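You operate a simulated robot arm through the tools that you are given. There is no shell and no other tool. Be economical: measure what you need, move in short steps, check, and stop when the job is done.

You run a simulated two-armed robot. Do the job below in one go: nothing can be reset, and whatever is moved stays where it is left.

JOB
Empty the tumbler box into the pan below and close it up.
Fine: switch the tumbler off first; turn the box upright again; hatch and hood end closed.

The check looks at the end state, three seconds after you hand in, the way a careful person would. Anything else that was tipped, shoved, dropped, spilled or broken makes it a failure.

ROBOT AND FRAMES
Two 7-joint arms with two-finger parallel grippers on one trunk, on a base that drives. Base frame: it is fixed to the floor where the robot stands at the start and does not move with it; the origin is under the middle of the robot, x ahead of it, y to its left, z up. Readings come in cm, degrees, newtons and seconds.
The left shoulder is at the start at [4.7, 18.2, 119.2], the right one opposite. With the tool pointing down near the work surface each hand reaches from about 24 to 72 cm from the robot's upright axis, wherever it stands, measured 20 degrees to its own side. Places, roughly: tumbler box hatch [60, 40, 110]; tumbler hood [50, 60, 110]; tumbler switch [50, 10, 90]. Payload 3.91 kg a hand.
Tool frame (each hand has its own): the origin (TCP) lies between the finger pads and is the grasp point; the fingertips stand 3 cm ahead of it; z points along the fingers, y is the line along which they close. Largest opening 11 cm; finger width 2, thickness 1; the body of the gripper, 4.8 by 11.2 cm, starts 5.5 cm behind the TCP.
Orientation is that of the tool frame in the base frame, as [roll, pitch, yaw] about the fixed x, y, z axes, in that order (R = Rz(yaw) Ry(pitch) Rx(roll)). With the fingers straight down and closing along the base's y, the tool's x points along the base's -x, its y along +y and its z along -z.

CONTROLS
- The arms move only by the tool servo_tool. It takes "left_plan", "right_plan" or both (then of equal length, played together; a hand with none holds still); each is a list of rows, each a list of 6 numbers: the shift along the tool's x, y, z in units of 400 mm (1.0 is 400 mm), then the turn, a rotation vector about the tool's x, y, z in units of 45 degrees (1.0 is 45 degrees). In form: [[tx, ty, tz, rx, ry, rz], ...]. A call has 1 to 12 rows; each row is the pose to reach, as a shift and turn from the pose commanded when the call began, along the tool's axes at that moment. "left_grip" and "right_grip" are, for a hand that has rows, the finger opening in cm, from 0 to 11, set as the call begins (left out, the last holds). A call with a number of a shift or a turn outside -1 to 1 is refused whole. Rows are played at 5 a second. More than 5 cm and 8.6 degrees between two rows, or a gripper value outside its range, and nothing of the call is played. Where a pose cannot be reached the arm comes as near as it can. A force on the tool above 40 N (or 10 N above the force at the start of the call, whichever is more), or a blocked arm, ends the call early, and 0.2 s more pass. Each finger travels about 7.2 cm/s and halts on what it meets, pressing with about 43 N; the grip force reading is that of the motor and also rises with nothing between the fingers. The clock runs only during rows and for 0.2 s after the last one: add rows that repeat a pose to give the fingers time. It gives the time, the measured TCP pose, the force on the tool (base axes), the opening and the grip force at its end, in the units of the frame above (readings bear some noise), with the torque about the TCP (base axes, N m) and any sound that the robot's microphone picked up, and new pictures: "views" is both (left out), scene, wrist or none (wrist: the cameras of the hands that moved).
- Cameras (640 x 400 px; columns grow to the right, rows downward): "scene" is now at [16.88, 4.33, 142.31]; the picture's right is [0.49, -0.87, 0.00], its down [-0.20, -0.11, -0.97] and it looks along [0.85, 0.47, -0.23] (base axes); focal length 214 px, centre (320, 200). "left" rides on the left gripper at [7.3, -1.7, -10.3] in its tool frame; the picture's right is [0.23, 0.97, 0.00], its down [-0.76, 0.18, -0.62] and it looks along [-0.61, 0.14, 0.78] (tool axes); focal length 222 px, centre (320, 200). "right" rides on the right gripper at [7.2, 1.7, -10.3] in its tool frame; the picture's right is [-0.23, 0.97, 0.00], its down [-0.76, -0.18, -0.62] and it looks along [-0.61, -0.14, 0.78] (tool axes); focal length 222 px, centre (320, 200). There is no depth. A picture from a camera that has moved, and an enlarged one, comes with that camera's place and axes in the base frame and with its lens.
- raise_lower(by): slides the trunk up (or, below 0, down) by that many cm; the arms and the scene camera ride with it, the base frame stays. It gives what a move gives, with no picture.
- base_move(legs): drives the robot by 1 to 6 legs, each [ahead, left, turn to the left] in cm, cm and degrees, along the robot's own axes; the way and the turn of a leg run together, so that a leg with both is an arc; at most 150 cm and 180 degrees a leg. The arms and the cameras ride along, it lands a little off, and it stops where it bumps. It gives what a move gives, and a new picture of the scene camera.
- turn_head(pan, tilt): turns the head with the scene camera to pan (to the left, within 80 degrees either way) and tilt (down, from -29 to 69), counted from straight ahead of the robot. It gives what a move gives, and a new picture of the scene camera.
- enlarge(camera, box): a new picture of the part [left, top, right, bottom] of that camera's present view, enlarged. It takes no simulated time.
- sign_off(): hands the job in; it is judged then, once.

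Work in short steps. Places have to be worked out from the pictures, the camera data and where the tool is seen: move nearer, look again, correct. Check each grasp and each placing, and mend what went wrong. You have 120 turns and 260 pictures in all, those below and enlarged ones among them. Open the grippers and draw the arms clear of the work before you hand the job in, unless the task says otherwise; then end with one line.

The tools are called as a command line: name --argument value ..., lists and objects as JSON in quotes. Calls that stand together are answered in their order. servo_tool: Moves the arms, as the interface text tells. Its arguments: {"type":"object","properties":{"left_plan":{"type":"array","items":{"type":"array","items":{"type":"number"}}},"left_grip":{"type":"number"},"right_plan":{"type":"array","items":{"type":"array","items":{"type":"number"}}},"right_grip":{"type":"number"},"views":{"type":"string","enum":["both","scene","wrist","none"]}},"required":[]} The other tools are called the same way: raise_lower (by) slides the trunk up or down; base_move (legs) drives the base; turn_head (pan, tilt) turns the head that bears the scene camera; enlarge (camera, box) takes an enlarged picture of a part of a camera's view; sign_off () hands the job in.

At the start:

```text
clock: 0.0
left_eef_pos: [25.74, 34.64, 136.44]
left_orientation: [-179.8, 0.0, -179.9]
left_contact_force: [-0.1, 0.3, 0.2]
left_torque: [0.03, -0.01, 0.02]
left_gripper_width: 10.99
left_finger_force: 0.1
right_eef_pos: [29.99, 3.41, 137.22]
right_orientation: [-179.9, -0.5, 179.8]
right_contact_force: [0.7, 0.7, -0.3]
right_torque: [-0.02, 0.02, 0.02]
right_gripper_width: 10.98
right_finger_force: 0.0
trunk travel left (down, up): [-45.0, 6.4]
robot x, y, heading: [-0.43, 0.03, 0.0]
head pan, tilt: [43.3, 20.5]
```

scene: 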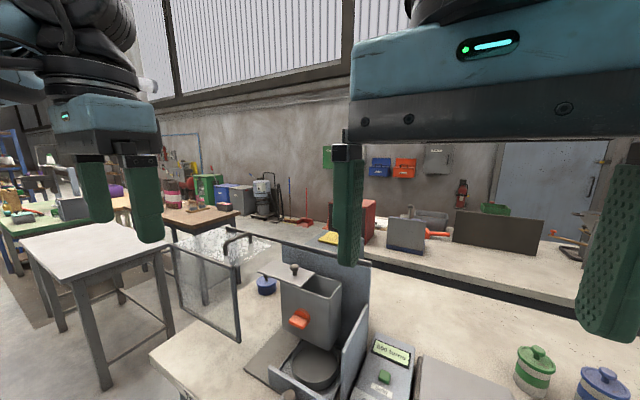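
right: 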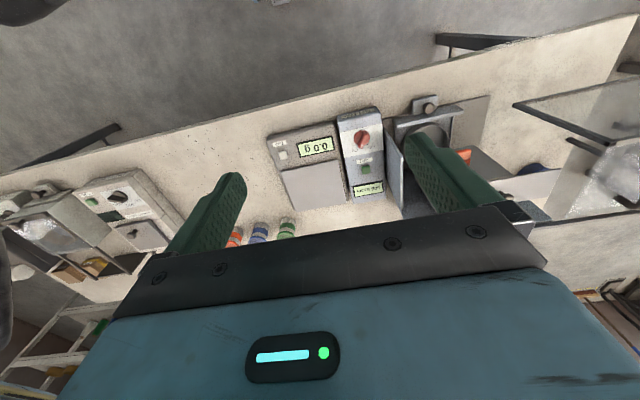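
left: 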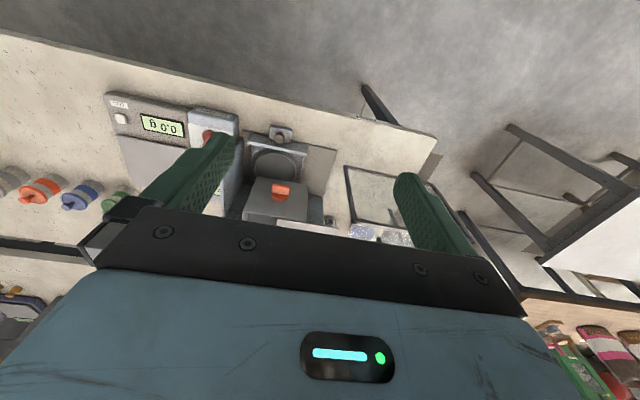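

The tumbler sits ahead-left with its box, hood (a clear screen) and control unit. I look closer before moving.

enlarge --camera "scene" --box '[140, 220, 460, 400]'

enlarge --camera "left" --box '[90, 80, 440, 260]'

enlarge --camera "right" --box '[240, 80, 640, 260]'

turn_head --pan 43 --tilt 50

```text
2.00 times, centred on (300, 310) of scene
camera zoom: at [16.88, 4.33, 142.31], right [0.49, -0.87, 0.0], down [-0.2, -0.11, -0.97], along [0.85, 0.47, -0.23], focal length 429 px, centre (360, -20)
```

zoom: 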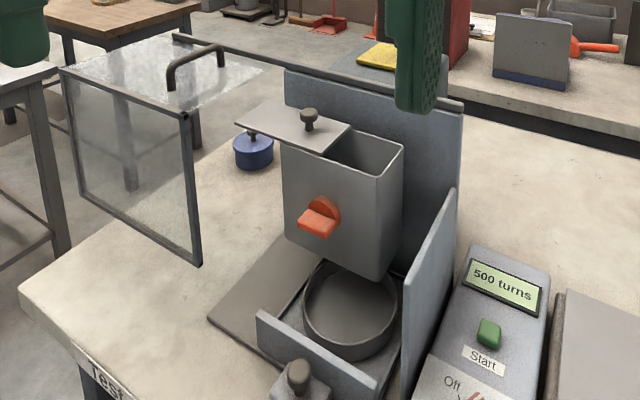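

```text
1.83 times, centred on (265, 170) of left
camera zoom: at [18.51, 33.03, 146.8], right [-0.23, 0.97, 0.0], down [0.76, 0.18, 0.62], along [0.61, 0.14, -0.78], focal length 406 px, centre (421, 255)
```

zoom: 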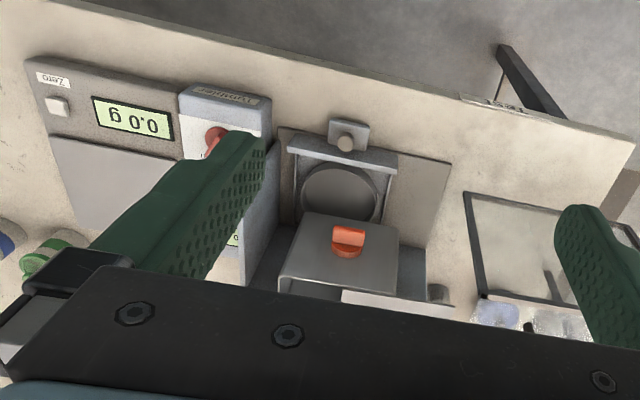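

```text
1.60 times, centred on (440, 170) of right
camera zoom: at [22.75, 5.3, 147.64], right [0.23, 0.97, 0.0], down [0.77, -0.18, 0.62], along [0.6, -0.14, -0.79], focal length 355 px, centre (128, 248)
```

zoom: 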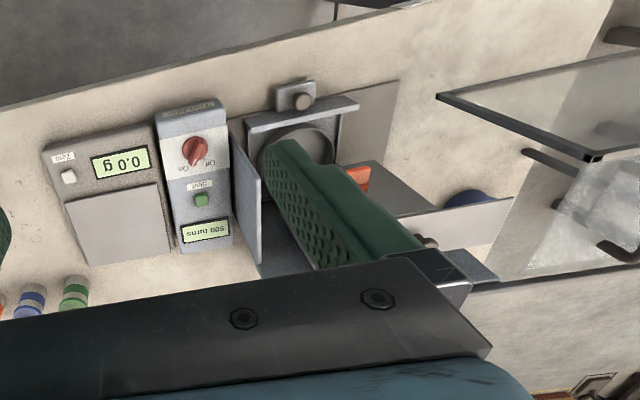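

```text
clock: 0.9
left_eef_pos: [25.93, 34.58, 136.26]
left_orientation: [-179.9, 0.1, 179.9]
left_contact_force: [0.5, 0.5, 0.1]
left_torque: [0.02, -0.04, -0.01]
left_gripper_width: 11.03
left_finger_force: 0.0
right_eef_pos: [30.14, 3.49, 137.05]
right_orientation: [-179.8, -0.8, 179.6]
right_contact_force: [0.0, 0.0, 0.4]
right_torque: [-0.02, -0.05, 0.03]
right_gripper_width: 11.01
right_finger_force: 0.1
trunk travel left (down, up): [-45.0, 6.4]
robot x, y, heading: [-0.07, 0.2, 0.3]
head pan, tilt: [43.0, 50.0]
camera scene: at [16.87, 4.36, 142.17], right [0.49, -0.87, 0.0], down [-0.21, -0.12, -0.97], along [0.85, 0.47, -0.24], focal length 214 px, centre (320, 200)
```

scene: 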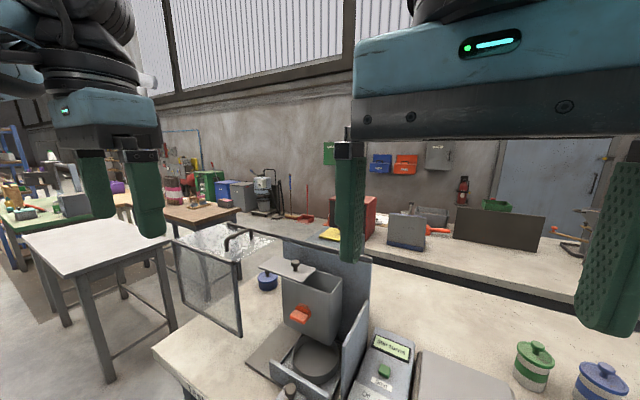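

The readout says tilt 50 but the camera pose barely changed; I take a fresh close look.

enlarge --camera "scene" --box '[230, 200, 450, 400]'

```text
2.00 times, centred on (340, 300) of scene
camera zoom: at [16.87, 4.36, 142.17], right [0.49, -0.87, 0.0], down [-0.21, -0.12, -0.97], along [0.85, 0.47, -0.24], focal length 429 px, centre (280, 0)
```

zoom: 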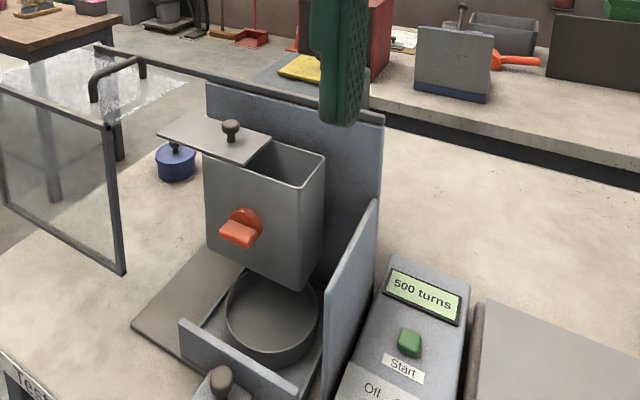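

turn_head --pan 30 --tilt 45

```text
clock: 1.7
left_eef_pos: [25.88, 34.73, 136.33]
left_orientation: [-179.9, 0.0, -179.9]
left_contact_force: [-0.1, 0.6, 0.4]
left_torque: [0.02, 0.04, 0.0]
left_gripper_width: 10.99
left_finger_force: 0.1
right_eef_pos: [30.19, 3.4, 137.03]
right_orientation: [180.0, -1.0, 179.4]
right_contact_force: [-0.1, -0.3, 0.3]
right_torque: [-0.02, 0.03, -0.02]
right_gripper_width: 10.98
right_finger_force: 0.2
trunk travel left (down, up): [-45.0, 6.4]
robot x, y, heading: [-0.12, 0.38, -0.1]
head pan, tilt: [30.0, 45.0]
camera scene: at [16.98, 4.18, 141.91], right [0.47, -0.88, 0.0], down [-0.24, -0.12, -0.96], along [0.85, 0.45, -0.27], focal length 214 px, centre (320, 200)
```

scene: 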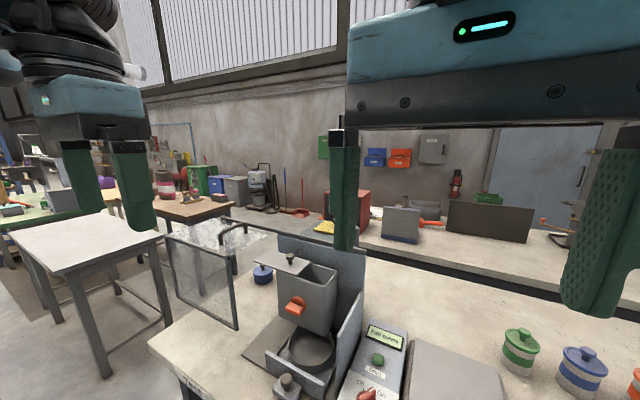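

The head turns slowly as the clock runs; I let time pass with the right arm holding.

servo_tool --right_plan '[[0, 0, 0, 0, 0, 0], [0, 0, 0, 0, 0, 0], [0, 0, 0, 0, 0, 0], [0, 0, 0, 0, 0, 0], [0, 0, 0, 0, 0, 0], [0, 0, 0, 0, 0, 0], [0, 0, 0, 0, 0, 0], [0, 0, 0, 0, 0, 0], [0, 0, 0, 0, 0, 0], [0, 0, 0, 0, 0, 0], [0, 0, 0, 0, 0, 0], [0, 0, 0, 0, 0, 0]]' --views "scene"

```text
clock: 4.3
left_eef_pos: [25.8, 34.67, 136.51]
left_orientation: [-180.0, 0.0, -179.9]
left_contact_force: [0.0, -0.5, -1.1]
left_torque: [-0.02, -0.01, 0.0]
left_gripper_width: 11.0
left_finger_force: 0.1
right_eef_pos: [30.17, 3.58, 137.02]
right_orientation: [-179.8, -0.9, 179.8]
right_contact_force: [0.2, 0.0, 0.4]
right_torque: [-0.01, 0.02, -0.03]
right_gripper_width: 10.98
right_finger_force: 0.1
trunk travel left (down, up): [-45.0, 6.4]
robot x, y, heading: [0.08, 0.16, 0.1]
head pan, tilt: [30.0, 45.0]
camera scene: at [17.01, 4.12, 141.83], right [0.46, -0.89, 0.0], down [-0.24, -0.13, -0.96], along [0.85, 0.44, -0.28], focal length 214 px, centre (320, 200)
```

scene: 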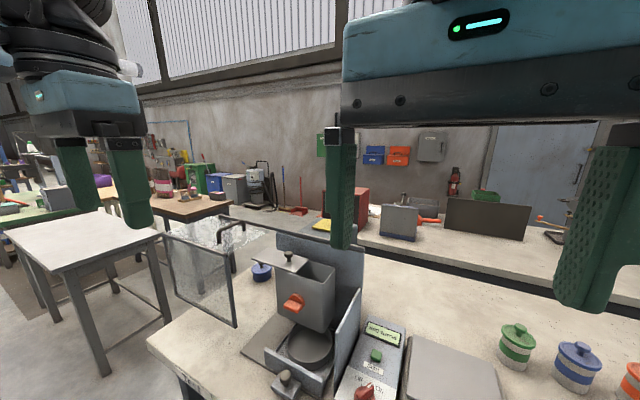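

turn_head --pan 20 --tilt 69

servo_tool --right_plan '[[0, -0.1, 0, 0, 0, 0], [0, -0.2, 0, 0, 0, 0], [0, -0.3, 0, 0, 0, 0], [0, -0.4, 0, 0, 0, 0], [0, -0.4, 0, 0, 0, 0]]' --views "both"

```text
clock: 5.2
left_eef_pos: [25.83, 34.65, 136.42]
left_orientation: [-179.8, -0.1, 180.0]
left_contact_force: [0.1, 0.2, 0.0]
left_torque: [0.03, 0.01, 0.01]
left_gripper_width: 11.01
left_finger_force: 0.0
right_eef_pos: [29.93, 3.62, 137.13]
right_orientation: [-179.8, -0.6, 179.9]
right_contact_force: [-1.3, -0.7, 0.0]
right_torque: [-0.02, -0.02, -0.04]
right_gripper_width: 11.01
right_finger_force: 0.0
trunk travel left (down, up): [-45.0, 6.4]
robot x, y, heading: [0.15, 0.19, -0.1]
head pan, tilt: [20.0, 68.8]
camera scene: at [17.52, 2.6, 140.53], right [0.3, -0.95, 0.0], down [-0.39, -0.12, -0.91], along [0.87, 0.28, -0.41], focal length 214 px, centre (320, 200)
```

scene: 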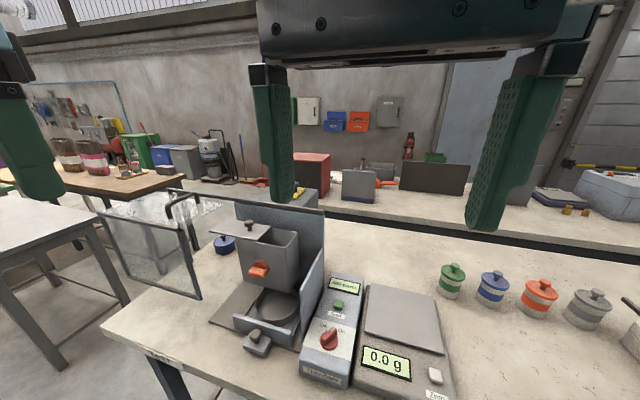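

```text
clock: 5.6
left_eef_pos: [25.74, 34.41, 136.54]
left_orientation: [-180.0, 0.0, -179.9]
left_contact_force: [0.8, -0.1, -0.5]
left_torque: [0.03, -0.02, 0.02]
left_gripper_width: 11.02
left_finger_force: 0.1
right_eef_pos: [30.89, 0.41, 136.53]
right_orientation: [-179.4, -0.8, 178.0]
right_contact_force: [0.3, -0.8, 0.5]
right_torque: [0.03, -0.01, 0.01]
right_gripper_width: 10.98
right_finger_force: 0.0
trunk travel left (down, up): [-45.0, 6.4]
robot x, y, heading: [0.05, 0.27, -0.4]
head pan, tilt: [20.0, 68.8]
stopped in row 1 (right hand): the force on the tool passed its limit at 76 N (the readings are from after the stop); the commanded pose is now the measured one
camera scene: at [17.68, 1.96, 140.22], right [0.26, -0.97, 0.0], down [-0.42, -0.11, -0.9], along [0.87, 0.23, -0.44], focal length 214 px, centre (320, 200)
camera right: at [23.66, 2.54, 146.96], right [0.26, 0.97, -0.01], down [0.76, -0.2, 0.61], along [0.59, -0.17, -0.79], focal length 222 px, centre (320, 200)
```

scene: 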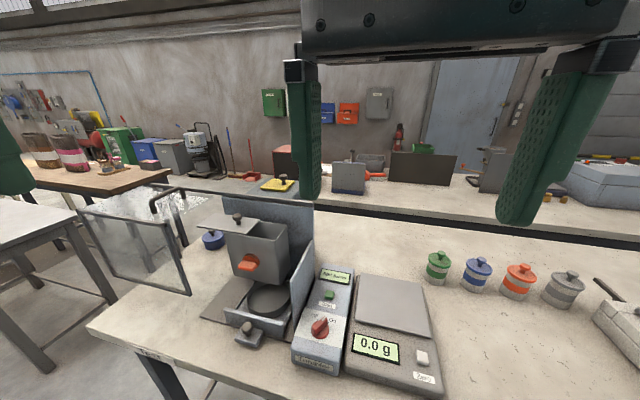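
right: 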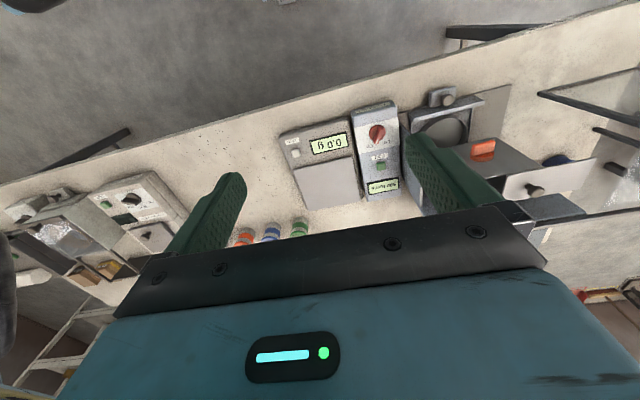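

The head and right hand probably touched. I move the right hand forward away from the head.

servo_tool --right_plan '[[-0.1, 0, 0, 0, 0, 0], [-0.2, 0, 0, 0, 0, 0], [-0.3, -0.05, 0.05, 0, 0, 0], [-0.3, -0.15, 0.1, 0, 0, 0], [-0.3, -0.25, 0.1, 0, 0, 0], [-0.3, -0.35, 0.1, 0, 0, 0], [-0.3, -0.4, 0.1, 0, 0, 0]]' --views "both"

```text
clock: 7.2
left_eef_pos: [25.8, 34.62, 136.4]
left_orientation: [-179.9, 0.0, -179.9]
left_contact_force: [0.2, -0.1, 0.4]
left_torque: [0.01, 0.02, 0.03]
left_gripper_width: 11.01
left_finger_force: 0.0
right_eef_pos: [41.86, -15.91, 132.71]
right_orientation: [-179.7, -0.5, 178.4]
right_contact_force: [0.9, 0.8, 0.5]
right_torque: [0.03, 0.02, -0.03]
right_gripper_width: 11.01
right_finger_force: 0.1
trunk travel left (down, up): [-45.0, 6.4]
robot x, y, heading: [-0.1, -0.18, -0.2]
head pan, tilt: [20.0, 68.8]
camera scene: at [13.95, 1.69, 134.43], right [0.34, -0.94, 0.0], down [-0.88, -0.32, -0.36], along [0.34, 0.12, -0.93], focal length 214 px, centre (320, 200)
camera right: at [34.67, -13.93, 143.04], right [0.25, 0.97, -0.01], down [0.76, -0.2, 0.62], along [0.6, -0.16, -0.79], focal length 222 px, centre (320, 200)
```

scene: 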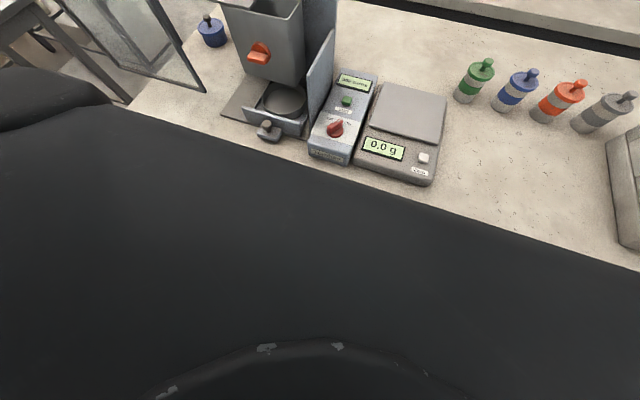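
right: 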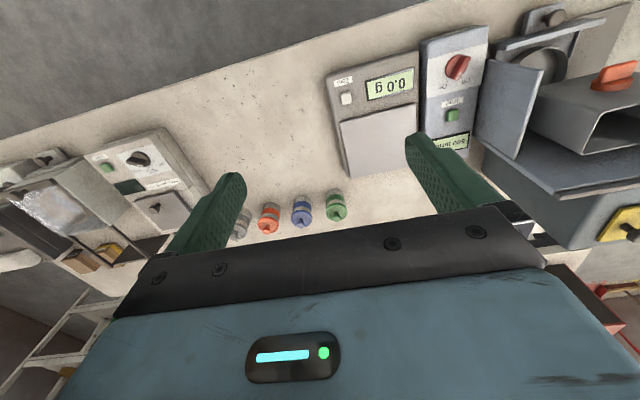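

Head is free now. I set it to look at the tumbler.

turn_head --pan 32 --tilt 35

enlarge --camera "scene" --box '[160, 100, 480, 300]'

enlarge --camera "right" --box '[400, 0, 640, 150]'

```text
clock: 8.2
left_eef_pos: [25.82, 34.72, 136.5]
left_orientation: [-179.9, 0.0, 179.9]
left_contact_force: [-0.5, 0.7, 0.2]
left_torque: [0.02, 0.01, -0.02]
left_gripper_width: 11.01
left_finger_force: 0.1
right_eef_pos: [41.91, -15.85, 132.78]
right_orientation: [-179.7, -0.4, 178.2]
right_contact_force: [-0.6, 0.4, 0.0]
right_torque: [-0.03, -0.03, -0.01]
right_gripper_width: 11.03
right_finger_force: 0.1
trunk travel left (down, up): [-45.0, 6.4]
robot x, y, heading: [-0.23, 0.08, -0.1]
head pan, tilt: [32.0, 35.0]
camera scene: at [16.19, 4.47, 138.79], right [0.53, -0.85, 0.0], down [-0.49, -0.3, -0.82], along [0.69, 0.43, -0.57], focal length 214 px, centre (320, 200)
```

scene: 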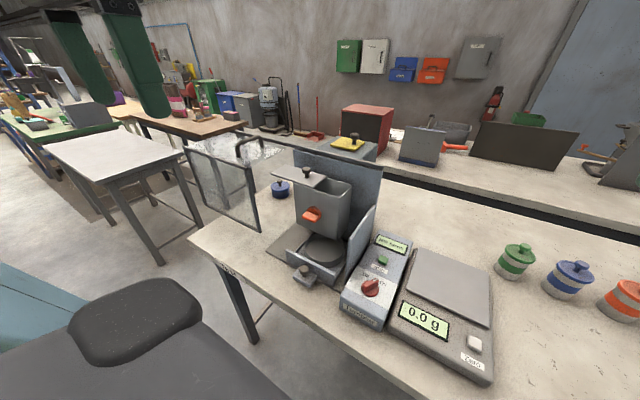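

```text
2.00 times, centred on (320, 200) of scene
camera zoom: at [16.19, 4.47, 138.79], right [0.53, -0.85, 0.0], down [-0.49, -0.3, -0.82], along [0.69, 0.43, -0.57], focal length 429 px, centre (320, 200)
```

zoom: 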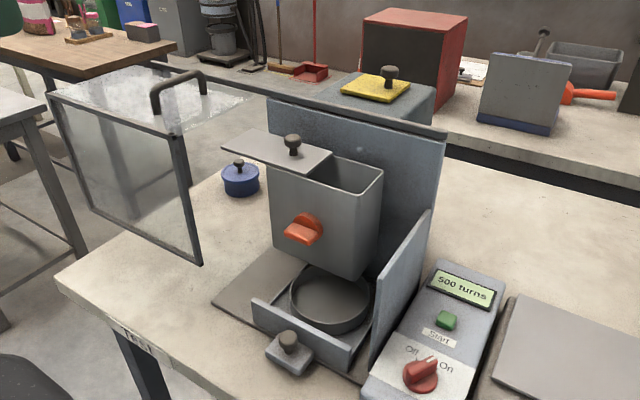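

```text
2.67 times, centred on (520, 75) of right
camera zoom: at [34.77, -13.82, 143.02], right [0.26, 0.97, -0.01], down [0.76, -0.2, 0.62], along [0.6, -0.16, -0.79], focal length 592 px, centre (-213, 533)
```

zoom: 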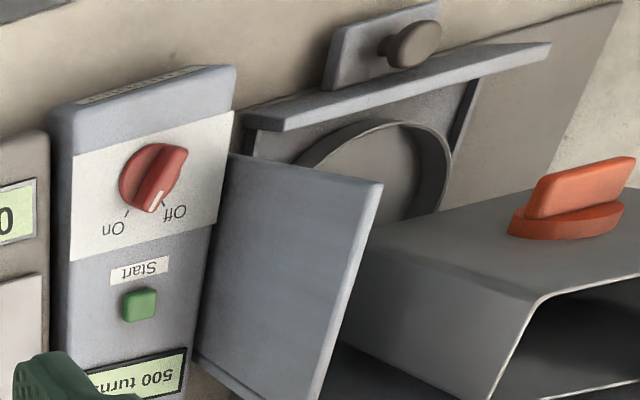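

enlarge --camera "scene" --box '[330, 230, 430, 330]'

enlarge --camera "scene" --box '[220, 130, 400, 290]'

enlarge --camera "left" --box '[90, 80, 440, 260]'

```text
4.00 times, centred on (380, 280) of scene
camera zoom: at [16.19, 4.47, 138.79], right [0.53, -0.85, 0.0], down [-0.49, -0.3, -0.82], along [0.69, 0.43, -0.57], focal length 858 px, centre (80, -120)
```

zoom: 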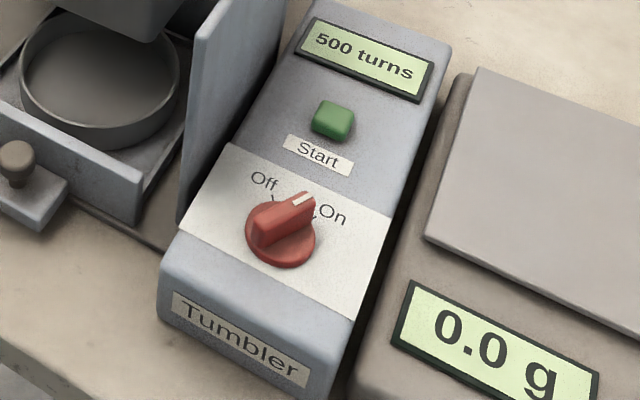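

```text
2.50 times, centred on (310, 210) of scene
camera zoom: at [16.19, 4.47, 138.79], right [0.53, -0.85, 0.0], down [-0.49, -0.3, -0.82], along [0.69, 0.43, -0.57], focal length 536 px, centre (345, 175)
```

zoom: 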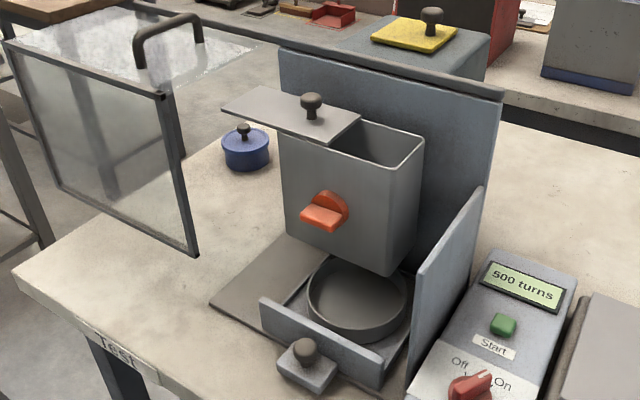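

```text
1.83 times, centred on (265, 170) of left
camera zoom: at [18.51, 33.04, 146.81], right [-0.23, 0.97, 0.0], down [0.76, 0.18, 0.62], along [0.61, 0.14, -0.78], focal length 406 px, centre (421, 255)
```

zoom: 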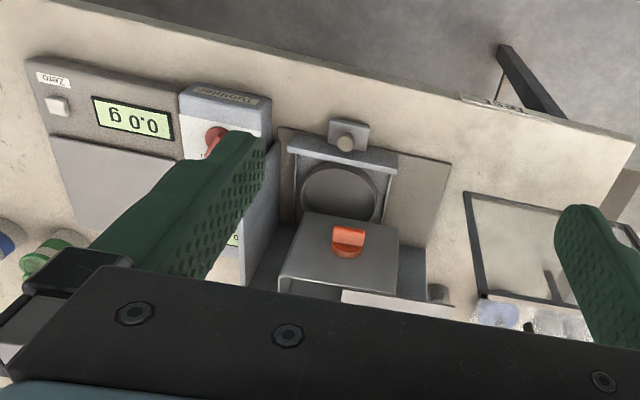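

The switch knob points to On (about −28° from +x), Off is at +30°; knob centre is about [48.1, 10.1, 92]. I bring the closed right hand above it on its −y side to push the blade tip round.

servo_tool --right_plan '[[-0.03, 0.08, 0.06, 0, 0, 0], [-0.06, 0.17, 0.12, 0, 0, 0], [-0.1, 0.26, 0.19, 0, 0, 0], [-0.13, 0.35, 0.26, 0, 0, 0], [-0.17, 0.43, 0.33, 0, 0, 0], [-0.19, 0.48, 0.4, 0, 0, 0], [-0.19, 0.5, 0.48, 0, 0, 0], [-0.19, 0.5, 0.55, 0, 0, 0], [-0.19, 0.5, 0.55, 0, 0, 0]]' --right_grip 0 --views "both"

```text
clock: 10.2
left_eef_pos: [25.72, 34.73, 136.46]
left_orientation: [-179.9, 0.1, -179.9]
left_contact_force: [0.0, 0.2, 0.5]
left_torque: [-0.02, 0.03, 0.0]
left_gripper_width: 11.0
left_finger_force: 0.0
right_eef_pos: [49.75, 3.98, 110.75]
right_orientation: [-179.7, -0.3, 178.2]
right_contact_force: [0.7, -0.5, 0.2]
right_torque: [-0.02, -0.01, 0.03]
right_gripper_width: 0.01
right_finger_force: 38.1
trunk travel left (down, up): [-45.0, 6.4]
robot x, y, heading: [-0.05, 0.11, -0.1]
head pan, tilt: [32.0, 35.0]
camera scene: at [16.16, 4.49, 138.8], right [0.53, -0.85, 0.0], down [-0.49, -0.3, -0.82], along [0.69, 0.43, -0.57], focal length 214 px, centre (320, 200)
camera right: at [42.62, 6.04, 120.98], right [0.26, 0.97, -0.01], down [0.76, -0.2, 0.62], along [0.6, -0.17, -0.78], focal length 222 px, centre (320, 200)
```

scene: 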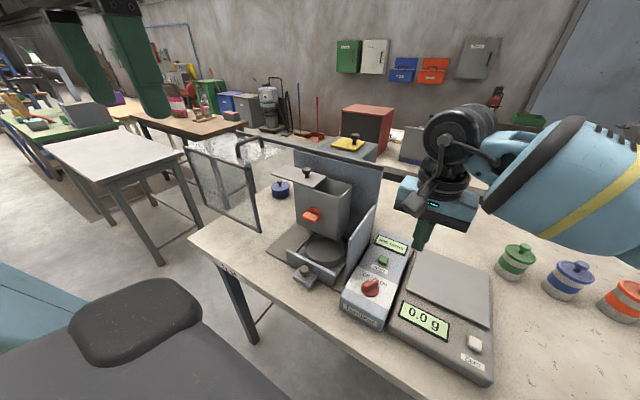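
right: 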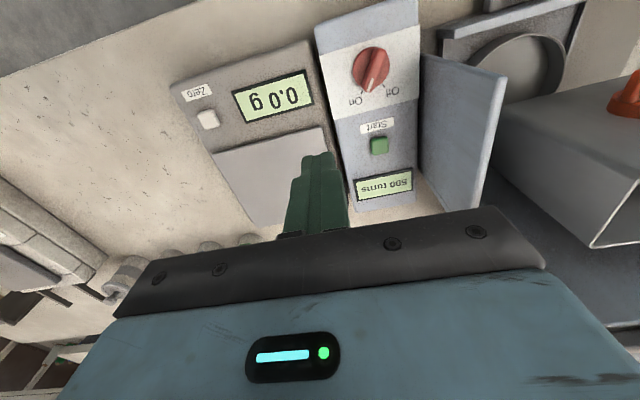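

The knob triangulates to [48.1, 10.2, ~92.5]. I lower the closed fingers beside its blade tip, on the right side of the unit.

servo_tool --right_plan '[[-0.01, 0.055, 0.08, 0, 0, 0], [-0.012, 0.055, 0.16, 0, 0, 0], [-0.012, 0.055, 0.24, 0, 0, 0], [-0.012, 0.055, 0.3, 0, 0, 0], [-0.012, 0.055, 0.35, 0, 0, 0], [-0.012, 0.055, 0.38, 0, 0, 0], [-0.012, 0.055, 0.38, 0, 0, 0]]' --views "both"

enlarge --camera "scene" --box '[310, 210, 430, 330]'

```text
clock: 11.8
left_eef_pos: [25.82, 34.76, 136.46]
left_orientation: [-180.0, 0.0, 180.0]
left_contact_force: [0.4, 0.1, -0.5]
left_torque: [0.01, -0.04, 0.01]
left_gripper_width: 11.0
left_finger_force: 0.0
right_eef_pos: [50.25, 6.11, 95.39]
right_orientation: [-179.7, -0.5, 178.2]
right_contact_force: [0.2, 0.2, -0.4]
right_torque: [0.02, 0.01, -0.04]
right_gripper_width: 0.0
right_finger_force: 37.6
trunk travel left (down, up): [-45.0, 6.4]
robot x, y, heading: [-0.28, -0.02, -0.1]
head pan, tilt: [32.0, 35.0]
camera scene: at [16.18, 4.47, 138.8], right [0.53, -0.85, 0.0], down [-0.49, -0.3, -0.82], along [0.69, 0.43, -0.57], focal length 214 px, centre (320, 200)
camera right: at [43.1, 8.14, 105.75], right [0.26, 0.97, -0.01], down [0.76, -0.2, 0.62], along [0.6, -0.16, -0.79], focal length 222 px, centre (320, 200)
```

scene: 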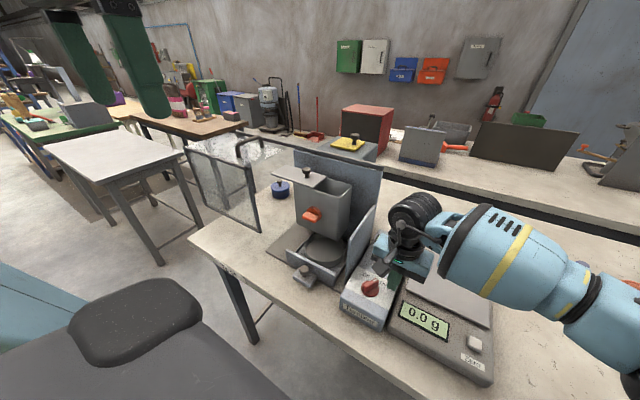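
right: 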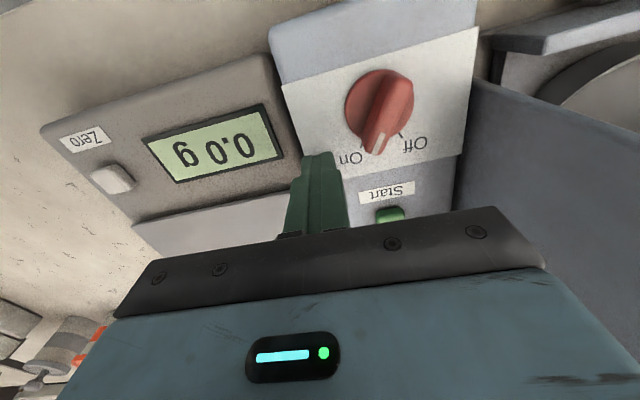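

```text
3.33 times, centred on (370, 270) of scene
camera zoom: at [16.18, 4.47, 138.8], right [0.53, -0.85, 0.0], down [-0.49, -0.3, -0.82], along [0.69, 0.43, -0.57], focal length 715 px, centre (153, -33)
```

zoom: 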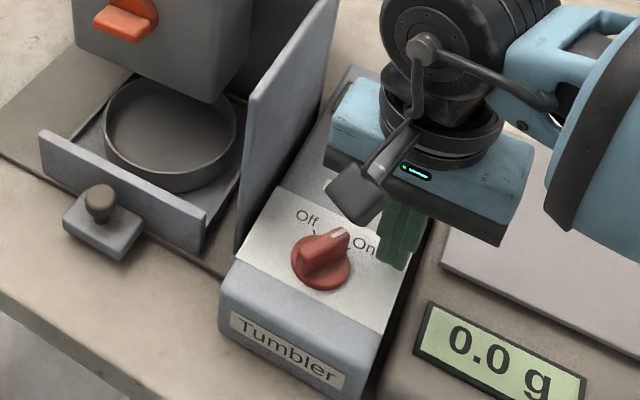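

Fingertips are beside the blade at z≈92.4; I lower slightly and push towards +y in small steps.

servo_tool --right_plan '[[0, 0, 0.01, 0, 0, 0], [0, 0.02, 0.015, 0, 0, 0], [0, 0.035, 0.015, 0, 0, 0], [0, 0.05, 0.015, 0, 0, 0], [0, 0.065, 0.015, 0, 0, 0], [0, 0.08, 0.015, 0, 0, 0], [0, 0.09, 0.015, 0, 0, 0]]' --views "both"

enlarge --camera "scene" --box '[310, 210, 430, 330]'

```text
clock: 13.4
left_eef_pos: [26.21, 34.62, 136.45]
left_orientation: [-179.9, -0.1, 179.9]
left_contact_force: [-0.8, -0.1, 0.6]
left_torque: [0.0, 0.01, 0.0]
left_gripper_width: 11.01
left_finger_force: 0.1
right_eef_pos: [51.06, 9.47, 94.86]
right_orientation: [-179.7, -0.2, 178.0]
right_contact_force: [25.7, -3.5, -5.7]
right_torque: [-0.07, -0.62, -0.17]
right_gripper_width: 0.03
right_finger_force: 37.9
trunk travel left (down, up): [-45.0, 6.4]
robot x, y, heading: [0.05, -0.17, 0.1]
head pan, tilt: [32.0, 35.0]
camera scene: at [16.61, 4.47, 138.74], right [0.53, -0.85, 0.0], down [-0.49, -0.3, -0.82], along [0.69, 0.43, -0.58], focal length 214 px, centre (320, 200)
camera right: at [43.83, 11.53, 105.18], right [0.26, 0.97, -0.01], down [0.76, -0.2, 0.62], along [0.6, -0.17, -0.78], focal length 222 px, centre (320, 200)
```

scene: 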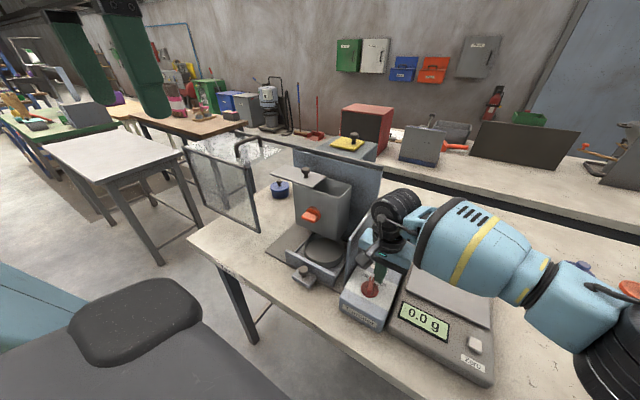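
right: 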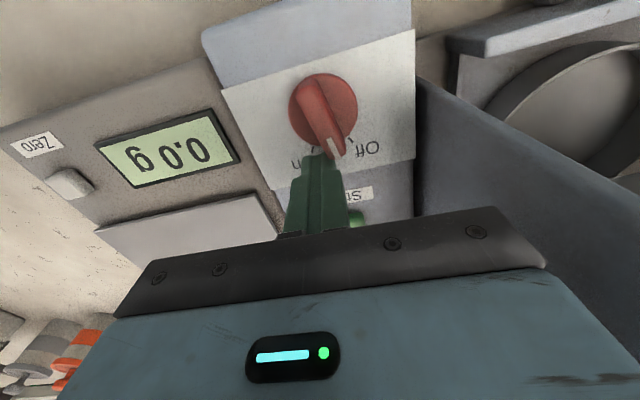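

```text
3.33 times, centred on (370, 270) of scene
camera zoom: at [16.61, 4.47, 138.74], right [0.53, -0.85, 0.0], down [-0.49, -0.3, -0.82], along [0.69, 0.43, -0.58], focal length 715 px, centre (153, -33)
```

zoom: 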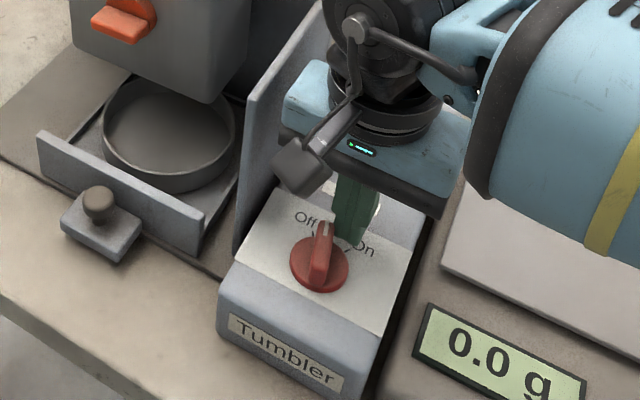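

The blade is about half way and slid toward the fingertip's edge; I back off, come nearer to the knob axis, and push again.

servo_tool --right_plan '[[0, -0.04, 0, 0, 0, 0], [0, -0.08, 0, 0, 0, 0], [0.025, -0.08, 0, 0, 0, 0], [0.025, -0.05, 0, 0, 0, 0], [0.025, -0.03, 0, 0, 0, 0], [0.025, -0.015, 0, 0, 0, 0], [0.025, 0.0, 0, 0, 0, 0], [0.025, 0.015, 0, 0, 0, 0], [0.025, 0.025, 0, 0, 0, 0]]' --views "both"

enlarge --camera "scene" --box '[310, 210, 430, 330]'

```text
clock: 15.3
left_eef_pos: [25.91, 34.5, 136.4]
left_orientation: [-179.9, 0.0, 179.9]
left_contact_force: [-0.1, -0.3, -0.6]
left_torque: [-0.02, 0.0, 0.02]
left_gripper_width: 11.01
left_finger_force: 0.1
right_eef_pos: [50.02, 9.41, 94.73]
right_orientation: [-178.5, -0.4, 177.6]
right_contact_force: [-2.4, -18.1, 6.3]
right_torque: [-0.13, 0.07, 0.19]
right_gripper_width: 0.01
right_finger_force: 37.7
trunk travel left (down, up): [-45.0, 6.4]
robot x, y, heading: [-0.0, 0.25, -0.2]
head pan, tilt: [32.0, 35.0]
stopped in row 9 (right hand): the force on the tool passed its limit at 43 N (the readings are from after the stop); the commanded pose is now the measured one
camera scene: at [16.16, 4.39, 138.8], right [0.53, -0.85, 0.0], down [-0.49, -0.3, -0.82], along [0.7, 0.43, -0.57], focal length 214 px, centre (320, 200)
camera right: at [42.74, 11.78, 105.07], right [0.27, 0.96, -0.03], down [0.76, -0.19, 0.62], along [0.6, -0.19, -0.78], focal length 222 px, centre (320, 200)
```

scene: 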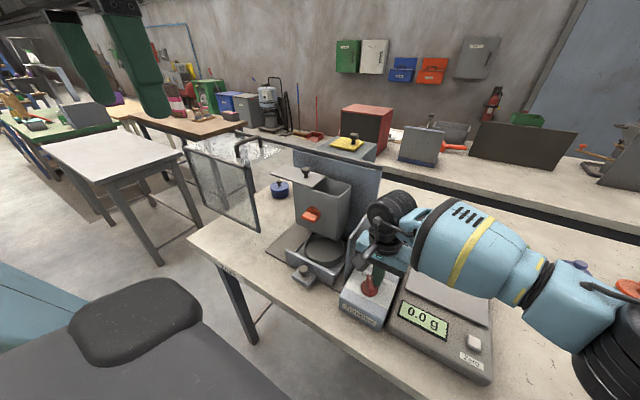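
right: 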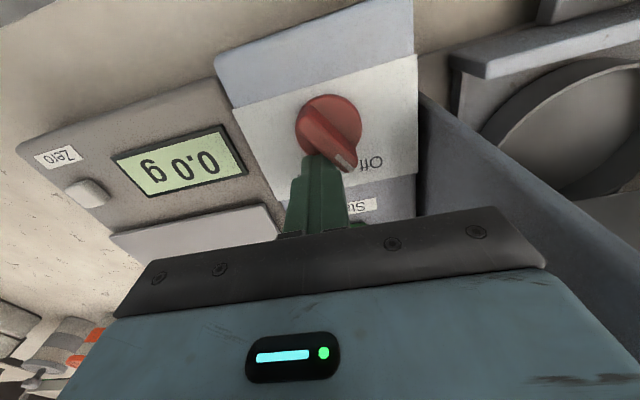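

```text
3.33 times, centred on (370, 270) of scene
camera zoom: at [16.16, 4.39, 138.8], right [0.53, -0.85, 0.0], down [-0.49, -0.3, -0.82], along [0.7, 0.43, -0.57], focal length 715 px, centre (153, -33)
```

zoom: 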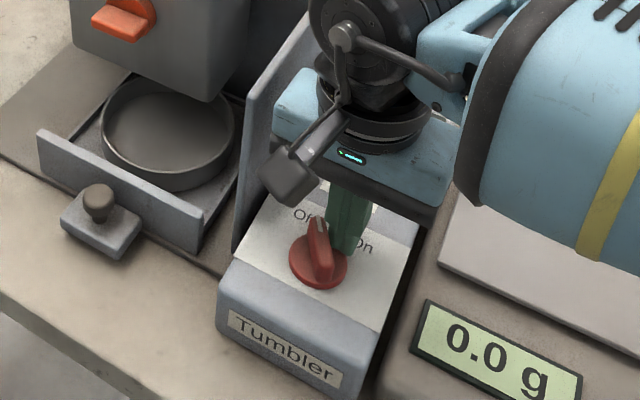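

It met a stop. I back the hand off and up and check the pointer.

servo_tool --right_plan '[[0, -0.05, 0, 0, 0, 0], [0, -0.08, -0.08, 0, 0, 0], [0, -0.08, -0.2, 0, 0, 0], [0, -0.1, -0.32, 0, 0, 0], [0, -0.2, -0.42, 0, 0, 0], [0, -0.3, -0.5, 0, 0, 0], [0, -0.4, -0.55, 0, 0, 0], [0, -0.5, -0.55, 0, 0, 0], [0, -0.5, -0.55, 0, 0, 0]]' --views "scene"

enlarge --camera "scene" --box '[310, 210, 430, 330]'

enlarge --camera "right" --box '[380, 0, 640, 160]'

```text
refused: row 5 steps farther than a row can; nothing moved
```

```text
3.33 times, centred on (370, 270) of scene
camera zoom: at [16.16, 4.39, 138.8], right [0.53, -0.85, 0.0], down [-0.49, -0.3, -0.82], along [0.7, 0.43, -0.57], focal length 715 px, centre (153, -33)
```

zoom: 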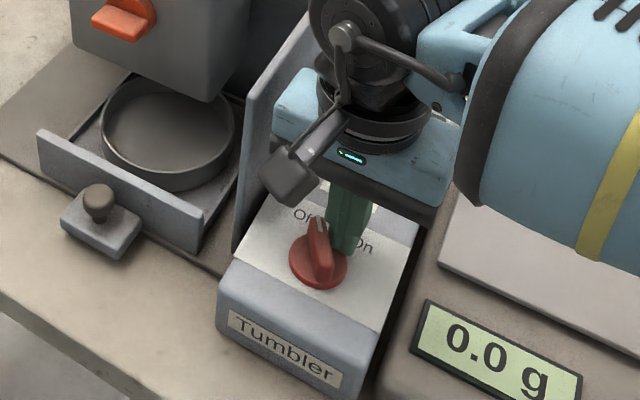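

```text
2.46 times, centred on (510, 80) of right
camera zoom: at [42.74, 11.78, 105.07], right [0.27, 0.96, -0.03], down [0.76, -0.19, 0.62], along [0.6, -0.19, -0.78], focal length 547 px, centre (-148, 495)
```

zoom: 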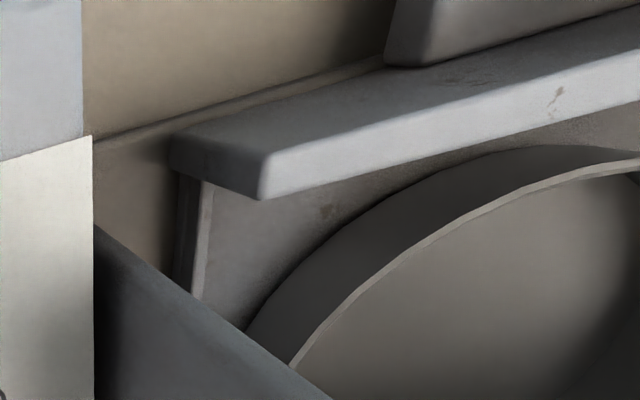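

A step was too long; I repeat the retreat with smaller steps.

servo_tool --right_plan '[[0, -0.05, 0, 0, 0, 0], [0, -0.08, -0.08, 0, 0, 0], [0, -0.08, -0.18, 0, 0, 0], [0, -0.1, -0.28, 0, 0, 0], [0, -0.15, -0.38, 0, 0, 0], [0, -0.22, -0.46, 0, 0, 0], [0, -0.31, -0.5, 0, 0, 0], [0, -0.4, -0.54, 0, 0, 0], [0, -0.5, -0.55, 0, 0, 0], [0, -0.5, -0.55, 0, 0, 0]]' --views "scene"

enlarge --camera "scene" --box '[310, 210, 430, 330]'

enlarge --camera "right" --box '[380, 0, 640, 160]'

```text
clock: 17.5
left_eef_pos: [25.86, 34.64, 136.35]
left_orientation: [-180.0, 0.1, 179.8]
left_contact_force: [-1.0, 0.1, 0.0]
left_torque: [0.02, 0.0, 0.01]
left_gripper_width: 11.02
left_finger_force: 0.0
right_eef_pos: [48.9, -9.69, 117.04]
right_orientation: [-178.9, -0.3, 177.7]
right_contact_force: [-0.5, 0.0, 0.1]
right_torque: [0.01, -0.02, 0.01]
right_gripper_width: 0.0
right_finger_force: 37.8
trunk travel left (down, up): [-45.0, 6.4]
robot x, y, heading: [-0.04, 0.29, -0.2]
head pan, tilt: [32.0, 35.0]
camera scene: at [16.19, 4.48, 138.79], right [0.53, -0.85, 0.0], down [-0.49, -0.3, -0.82], along [0.7, 0.43, -0.57], focal length 214 px, centre (320, 200)
```

scene: 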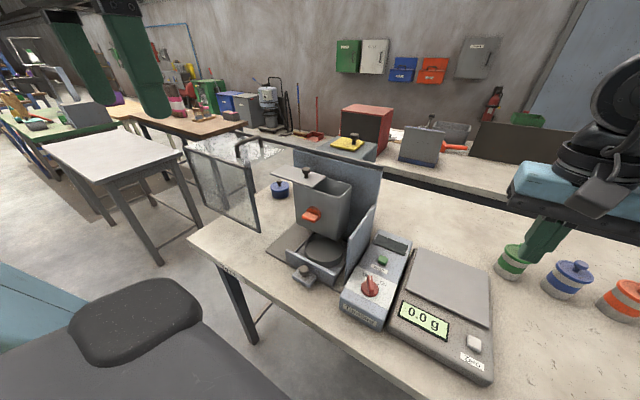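

```text
3.33 times, centred on (370, 270) of scene
camera zoom: at [16.19, 4.48, 138.79], right [0.53, -0.85, 0.0], down [-0.49, -0.3, -0.82], along [0.7, 0.43, -0.57], focal length 715 px, centre (153, -33)
```

zoom: 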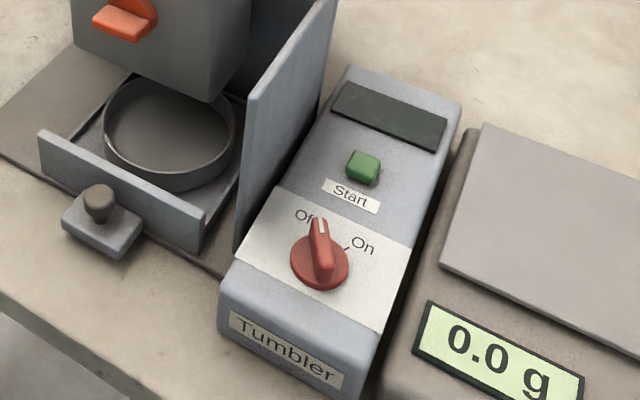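

```text
2.46 times, centred on (510, 80) of right
camera zoom: at [41.81, -7.42, 127.4], right [0.27, 0.96, -0.02], down [0.76, -0.2, 0.62], along [0.6, -0.18, -0.78], focal length 547 px, centre (-148, 495)
```

zoom: 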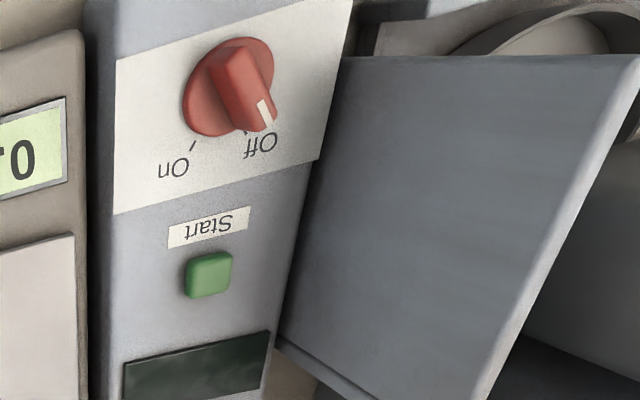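

Switch is off and the display dark. Now I bring the left hand forward over the box to look at hatch, inside and hood.

servo_tool --left_plan '[[-0.08, 0, 0, 0, 0, 0], [-0.16, 0, 0, 0, 0, 0], [-0.24, 0, 0, 0, 0, 0], [-0.32, 0, 0, 0, 0, 0], [-0.4, 0, -0.02, 0, 0, 0], [-0.48, 0, -0.05, 0, 0, 0], [-0.48, 0, -0.05, 0, 0, 0]]' --views "both"

```text
clock: 19.1
left_eef_pos: [45.1, 34.56, 138.48]
left_orientation: [-179.9, 0.1, 179.8]
left_contact_force: [0.7, 0.5, 0.4]
left_torque: [-0.02, 0.01, 0.01]
left_gripper_width: 10.99
left_finger_force: 0.0
right_eef_pos: [48.86, -9.61, 117.02]
right_orientation: [-178.9, -0.3, 177.7]
right_contact_force: [0.0, 0.0, 0.8]
right_torque: [-0.01, -0.01, 0.0]
right_gripper_width: 0.0
right_finger_force: 38.1
trunk travel left (down, up): [-45.0, 6.4]
robot x, y, heading: [0.26, 0.02, -0.3]
head pan, tilt: [32.0, 35.0]
camera scene: at [16.1, 4.43, 138.81], right [0.53, -0.85, 0.0], down [-0.49, -0.3, -0.82], along [0.7, 0.43, -0.57], focal length 214 px, centre (320, 200)
camera left: at [37.83, 32.98, 148.87], right [-0.23, 0.97, 0.0], down [0.76, 0.18, 0.62], along [0.61, 0.14, -0.78], focal length 222 px, centre (320, 200)
```

scene: 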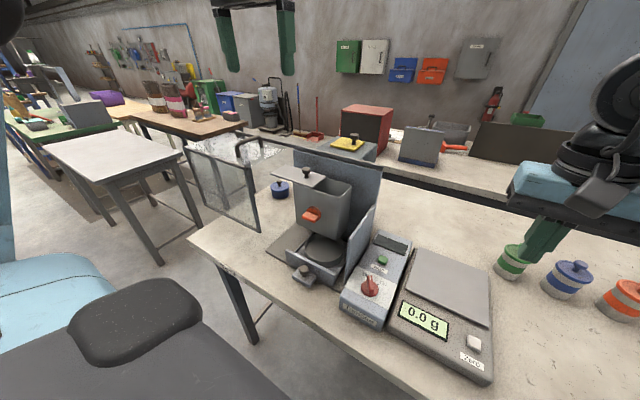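
left: 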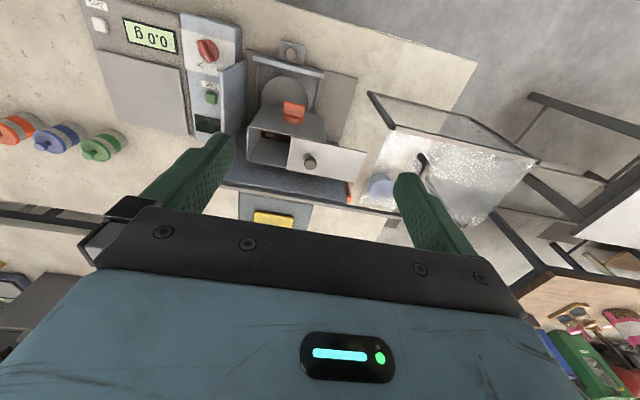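

enlarge --camera "left" --box '[220, 30, 400, 220]'

enlarge --camera "left" --box '[340, 60, 560, 240]'

enlarge --camera "scene" --box '[180, 120, 400, 290]'

```text
2.11 times, centred on (310, 125) of left
camera zoom: at [37.83, 32.98, 148.87], right [-0.23, 0.97, 0.0], down [0.76, 0.18, 0.62], along [0.61, 0.14, -0.78], focal length 468 px, centre (341, 358)
```

zoom: 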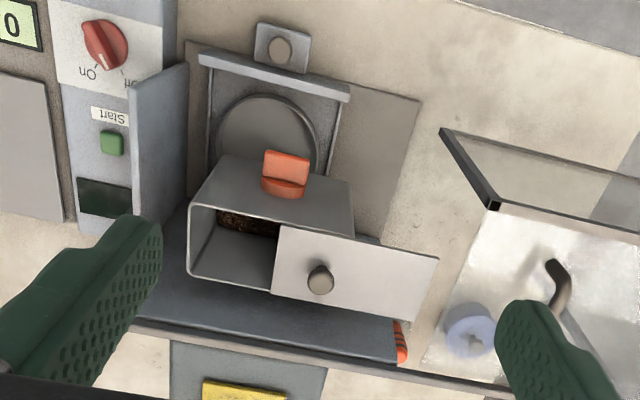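

```text
2.22 times, centred on (450, 150) of left
camera zoom: at [37.83, 32.98, 148.87], right [-0.23, 0.97, 0.0], down [0.76, 0.18, 0.62], along [0.61, 0.14, -0.78], focal length 494 px, centre (31, 311)
```

zoom: 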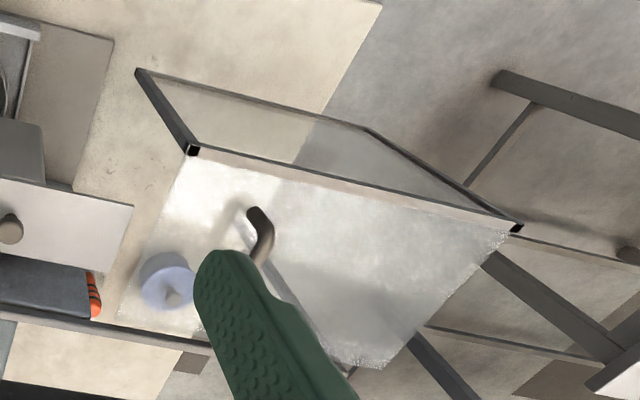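

```text
2.35 times, centred on (290, 205) of scene
camera zoom: at [16.1, 4.43, 138.81], right [0.53, -0.85, 0.0], down [-0.49, -0.3, -0.82], along [0.7, 0.43, -0.57], focal length 505 px, centre (391, 188)
```

zoom: 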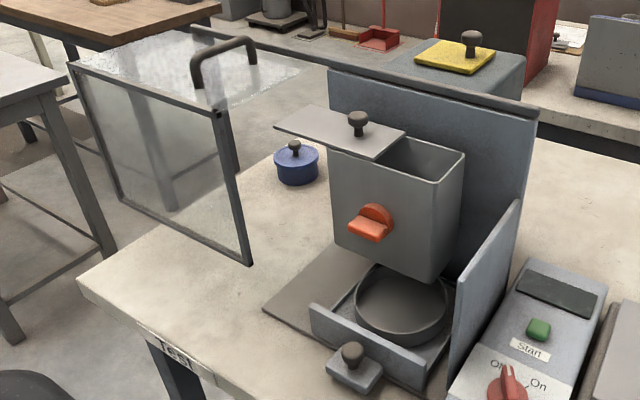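

Findings: material lies in the box (x 55–62, y 24–38, z 96–110), the hatch lid is about half open (knob near [58.4, 35.7, 112]), the knob axis is near [53, 30.6, 102], and the hood (y 46–71) slides along y with its handle near [53.5, 49.4, 119]. I pitch the left hand to point forward.

servo_tool --left_plan '[[0.03, 0, 0, 0, -0.166, 0], [0.06, 0, 0, 0, -0.333, 0], [0.08, 0, 0, 0, -0.5, 0], [0.1, 0, 0, 0, -0.666, 0], [0.12, 0, 0, 0, -0.833, 0], [0.12, 0, 0, 0, -1.0, 0], [0.12, 0, 0, 0, -1.0, 0]]' --left_grip 5 --views "none"

servo_tool --left_plan '[[0, 0, 0, 0, -0.166, 0], [0, 0, 0, 0, -0.333, 0], [0, 0, 0, 0, -0.5, 0], [0, 0, 0, 0, -0.666, 0], [0, 0, 0, 0, -0.833, 0], [0, 0, 0, 0, -1.0, 0], [0, 0, 0, 0, -1.0, 0]]' --views "both"

```text
clock: 20.7
left_eef_pos: [40.34, 34.51, 138.36]
left_orientation: [-180.0, 45.1, -180.0]
left_contact_force: [0.1, -0.5, 0.2]
left_torque: [0.02, 0.0, 0.0]
left_gripper_width: 5.01
left_finger_force: 0.0
right_eef_pos: [49.06, -9.81, 117.11]
right_orientation: [-179.0, -0.3, 177.7]
right_contact_force: [1.6, -0.7, 0.6]
right_torque: [0.02, 0.02, -0.01]
right_gripper_width: 0.01
right_finger_force: 37.7
trunk travel left (down, up): [-45.0, 6.4]
robot x, y, heading: [-0.44, 0.24, 0.1]
head pan, tilt: [32.0, 35.0]
```

```text
clock: 22.3
left_eef_pos: [40.23, 34.59, 138.43]
left_orientation: [-32.1, 90.0, -32.3]
left_contact_force: [-0.4, 0.5, 0.9]
left_torque: [-0.03, -0.01, 0.01]
left_gripper_width: 5.0
left_finger_force: 0.0
right_eef_pos: [48.94, -9.71, 117.09]
right_orientation: [-178.9, -0.3, 177.8]
right_contact_force: [-1.0, 0.7, 0.1]
right_torque: [-0.01, 0.02, -0.03]
right_gripper_width: 0.01
right_finger_force: 37.3
trunk travel left (down, up): [-45.0, 6.4]
robot x, y, heading: [-0.13, 0.02, -0.2]
head pan, tilt: [32.0, 35.0]
camera scene: at [16.16, 4.35, 138.8], right [0.53, -0.85, 0.0], down [-0.49, -0.3, -0.82], along [0.7, 0.43, -0.57], focal length 214 px, centre (320, 200)
camera left: at [29.86, 32.88, 131.27], right [0.0, 0.97, -0.23], down [-0.62, 0.18, 0.76], along [0.78, 0.14, 0.61], focal length 222 px, centre (320, 200)
```

scene: 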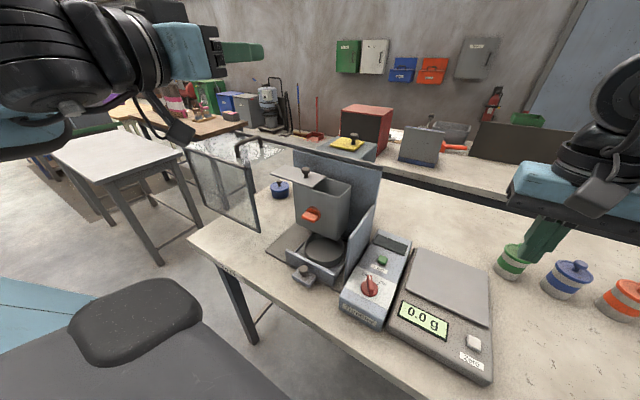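
left: 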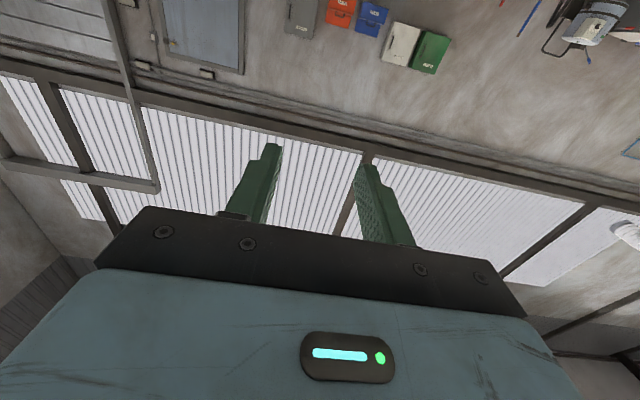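

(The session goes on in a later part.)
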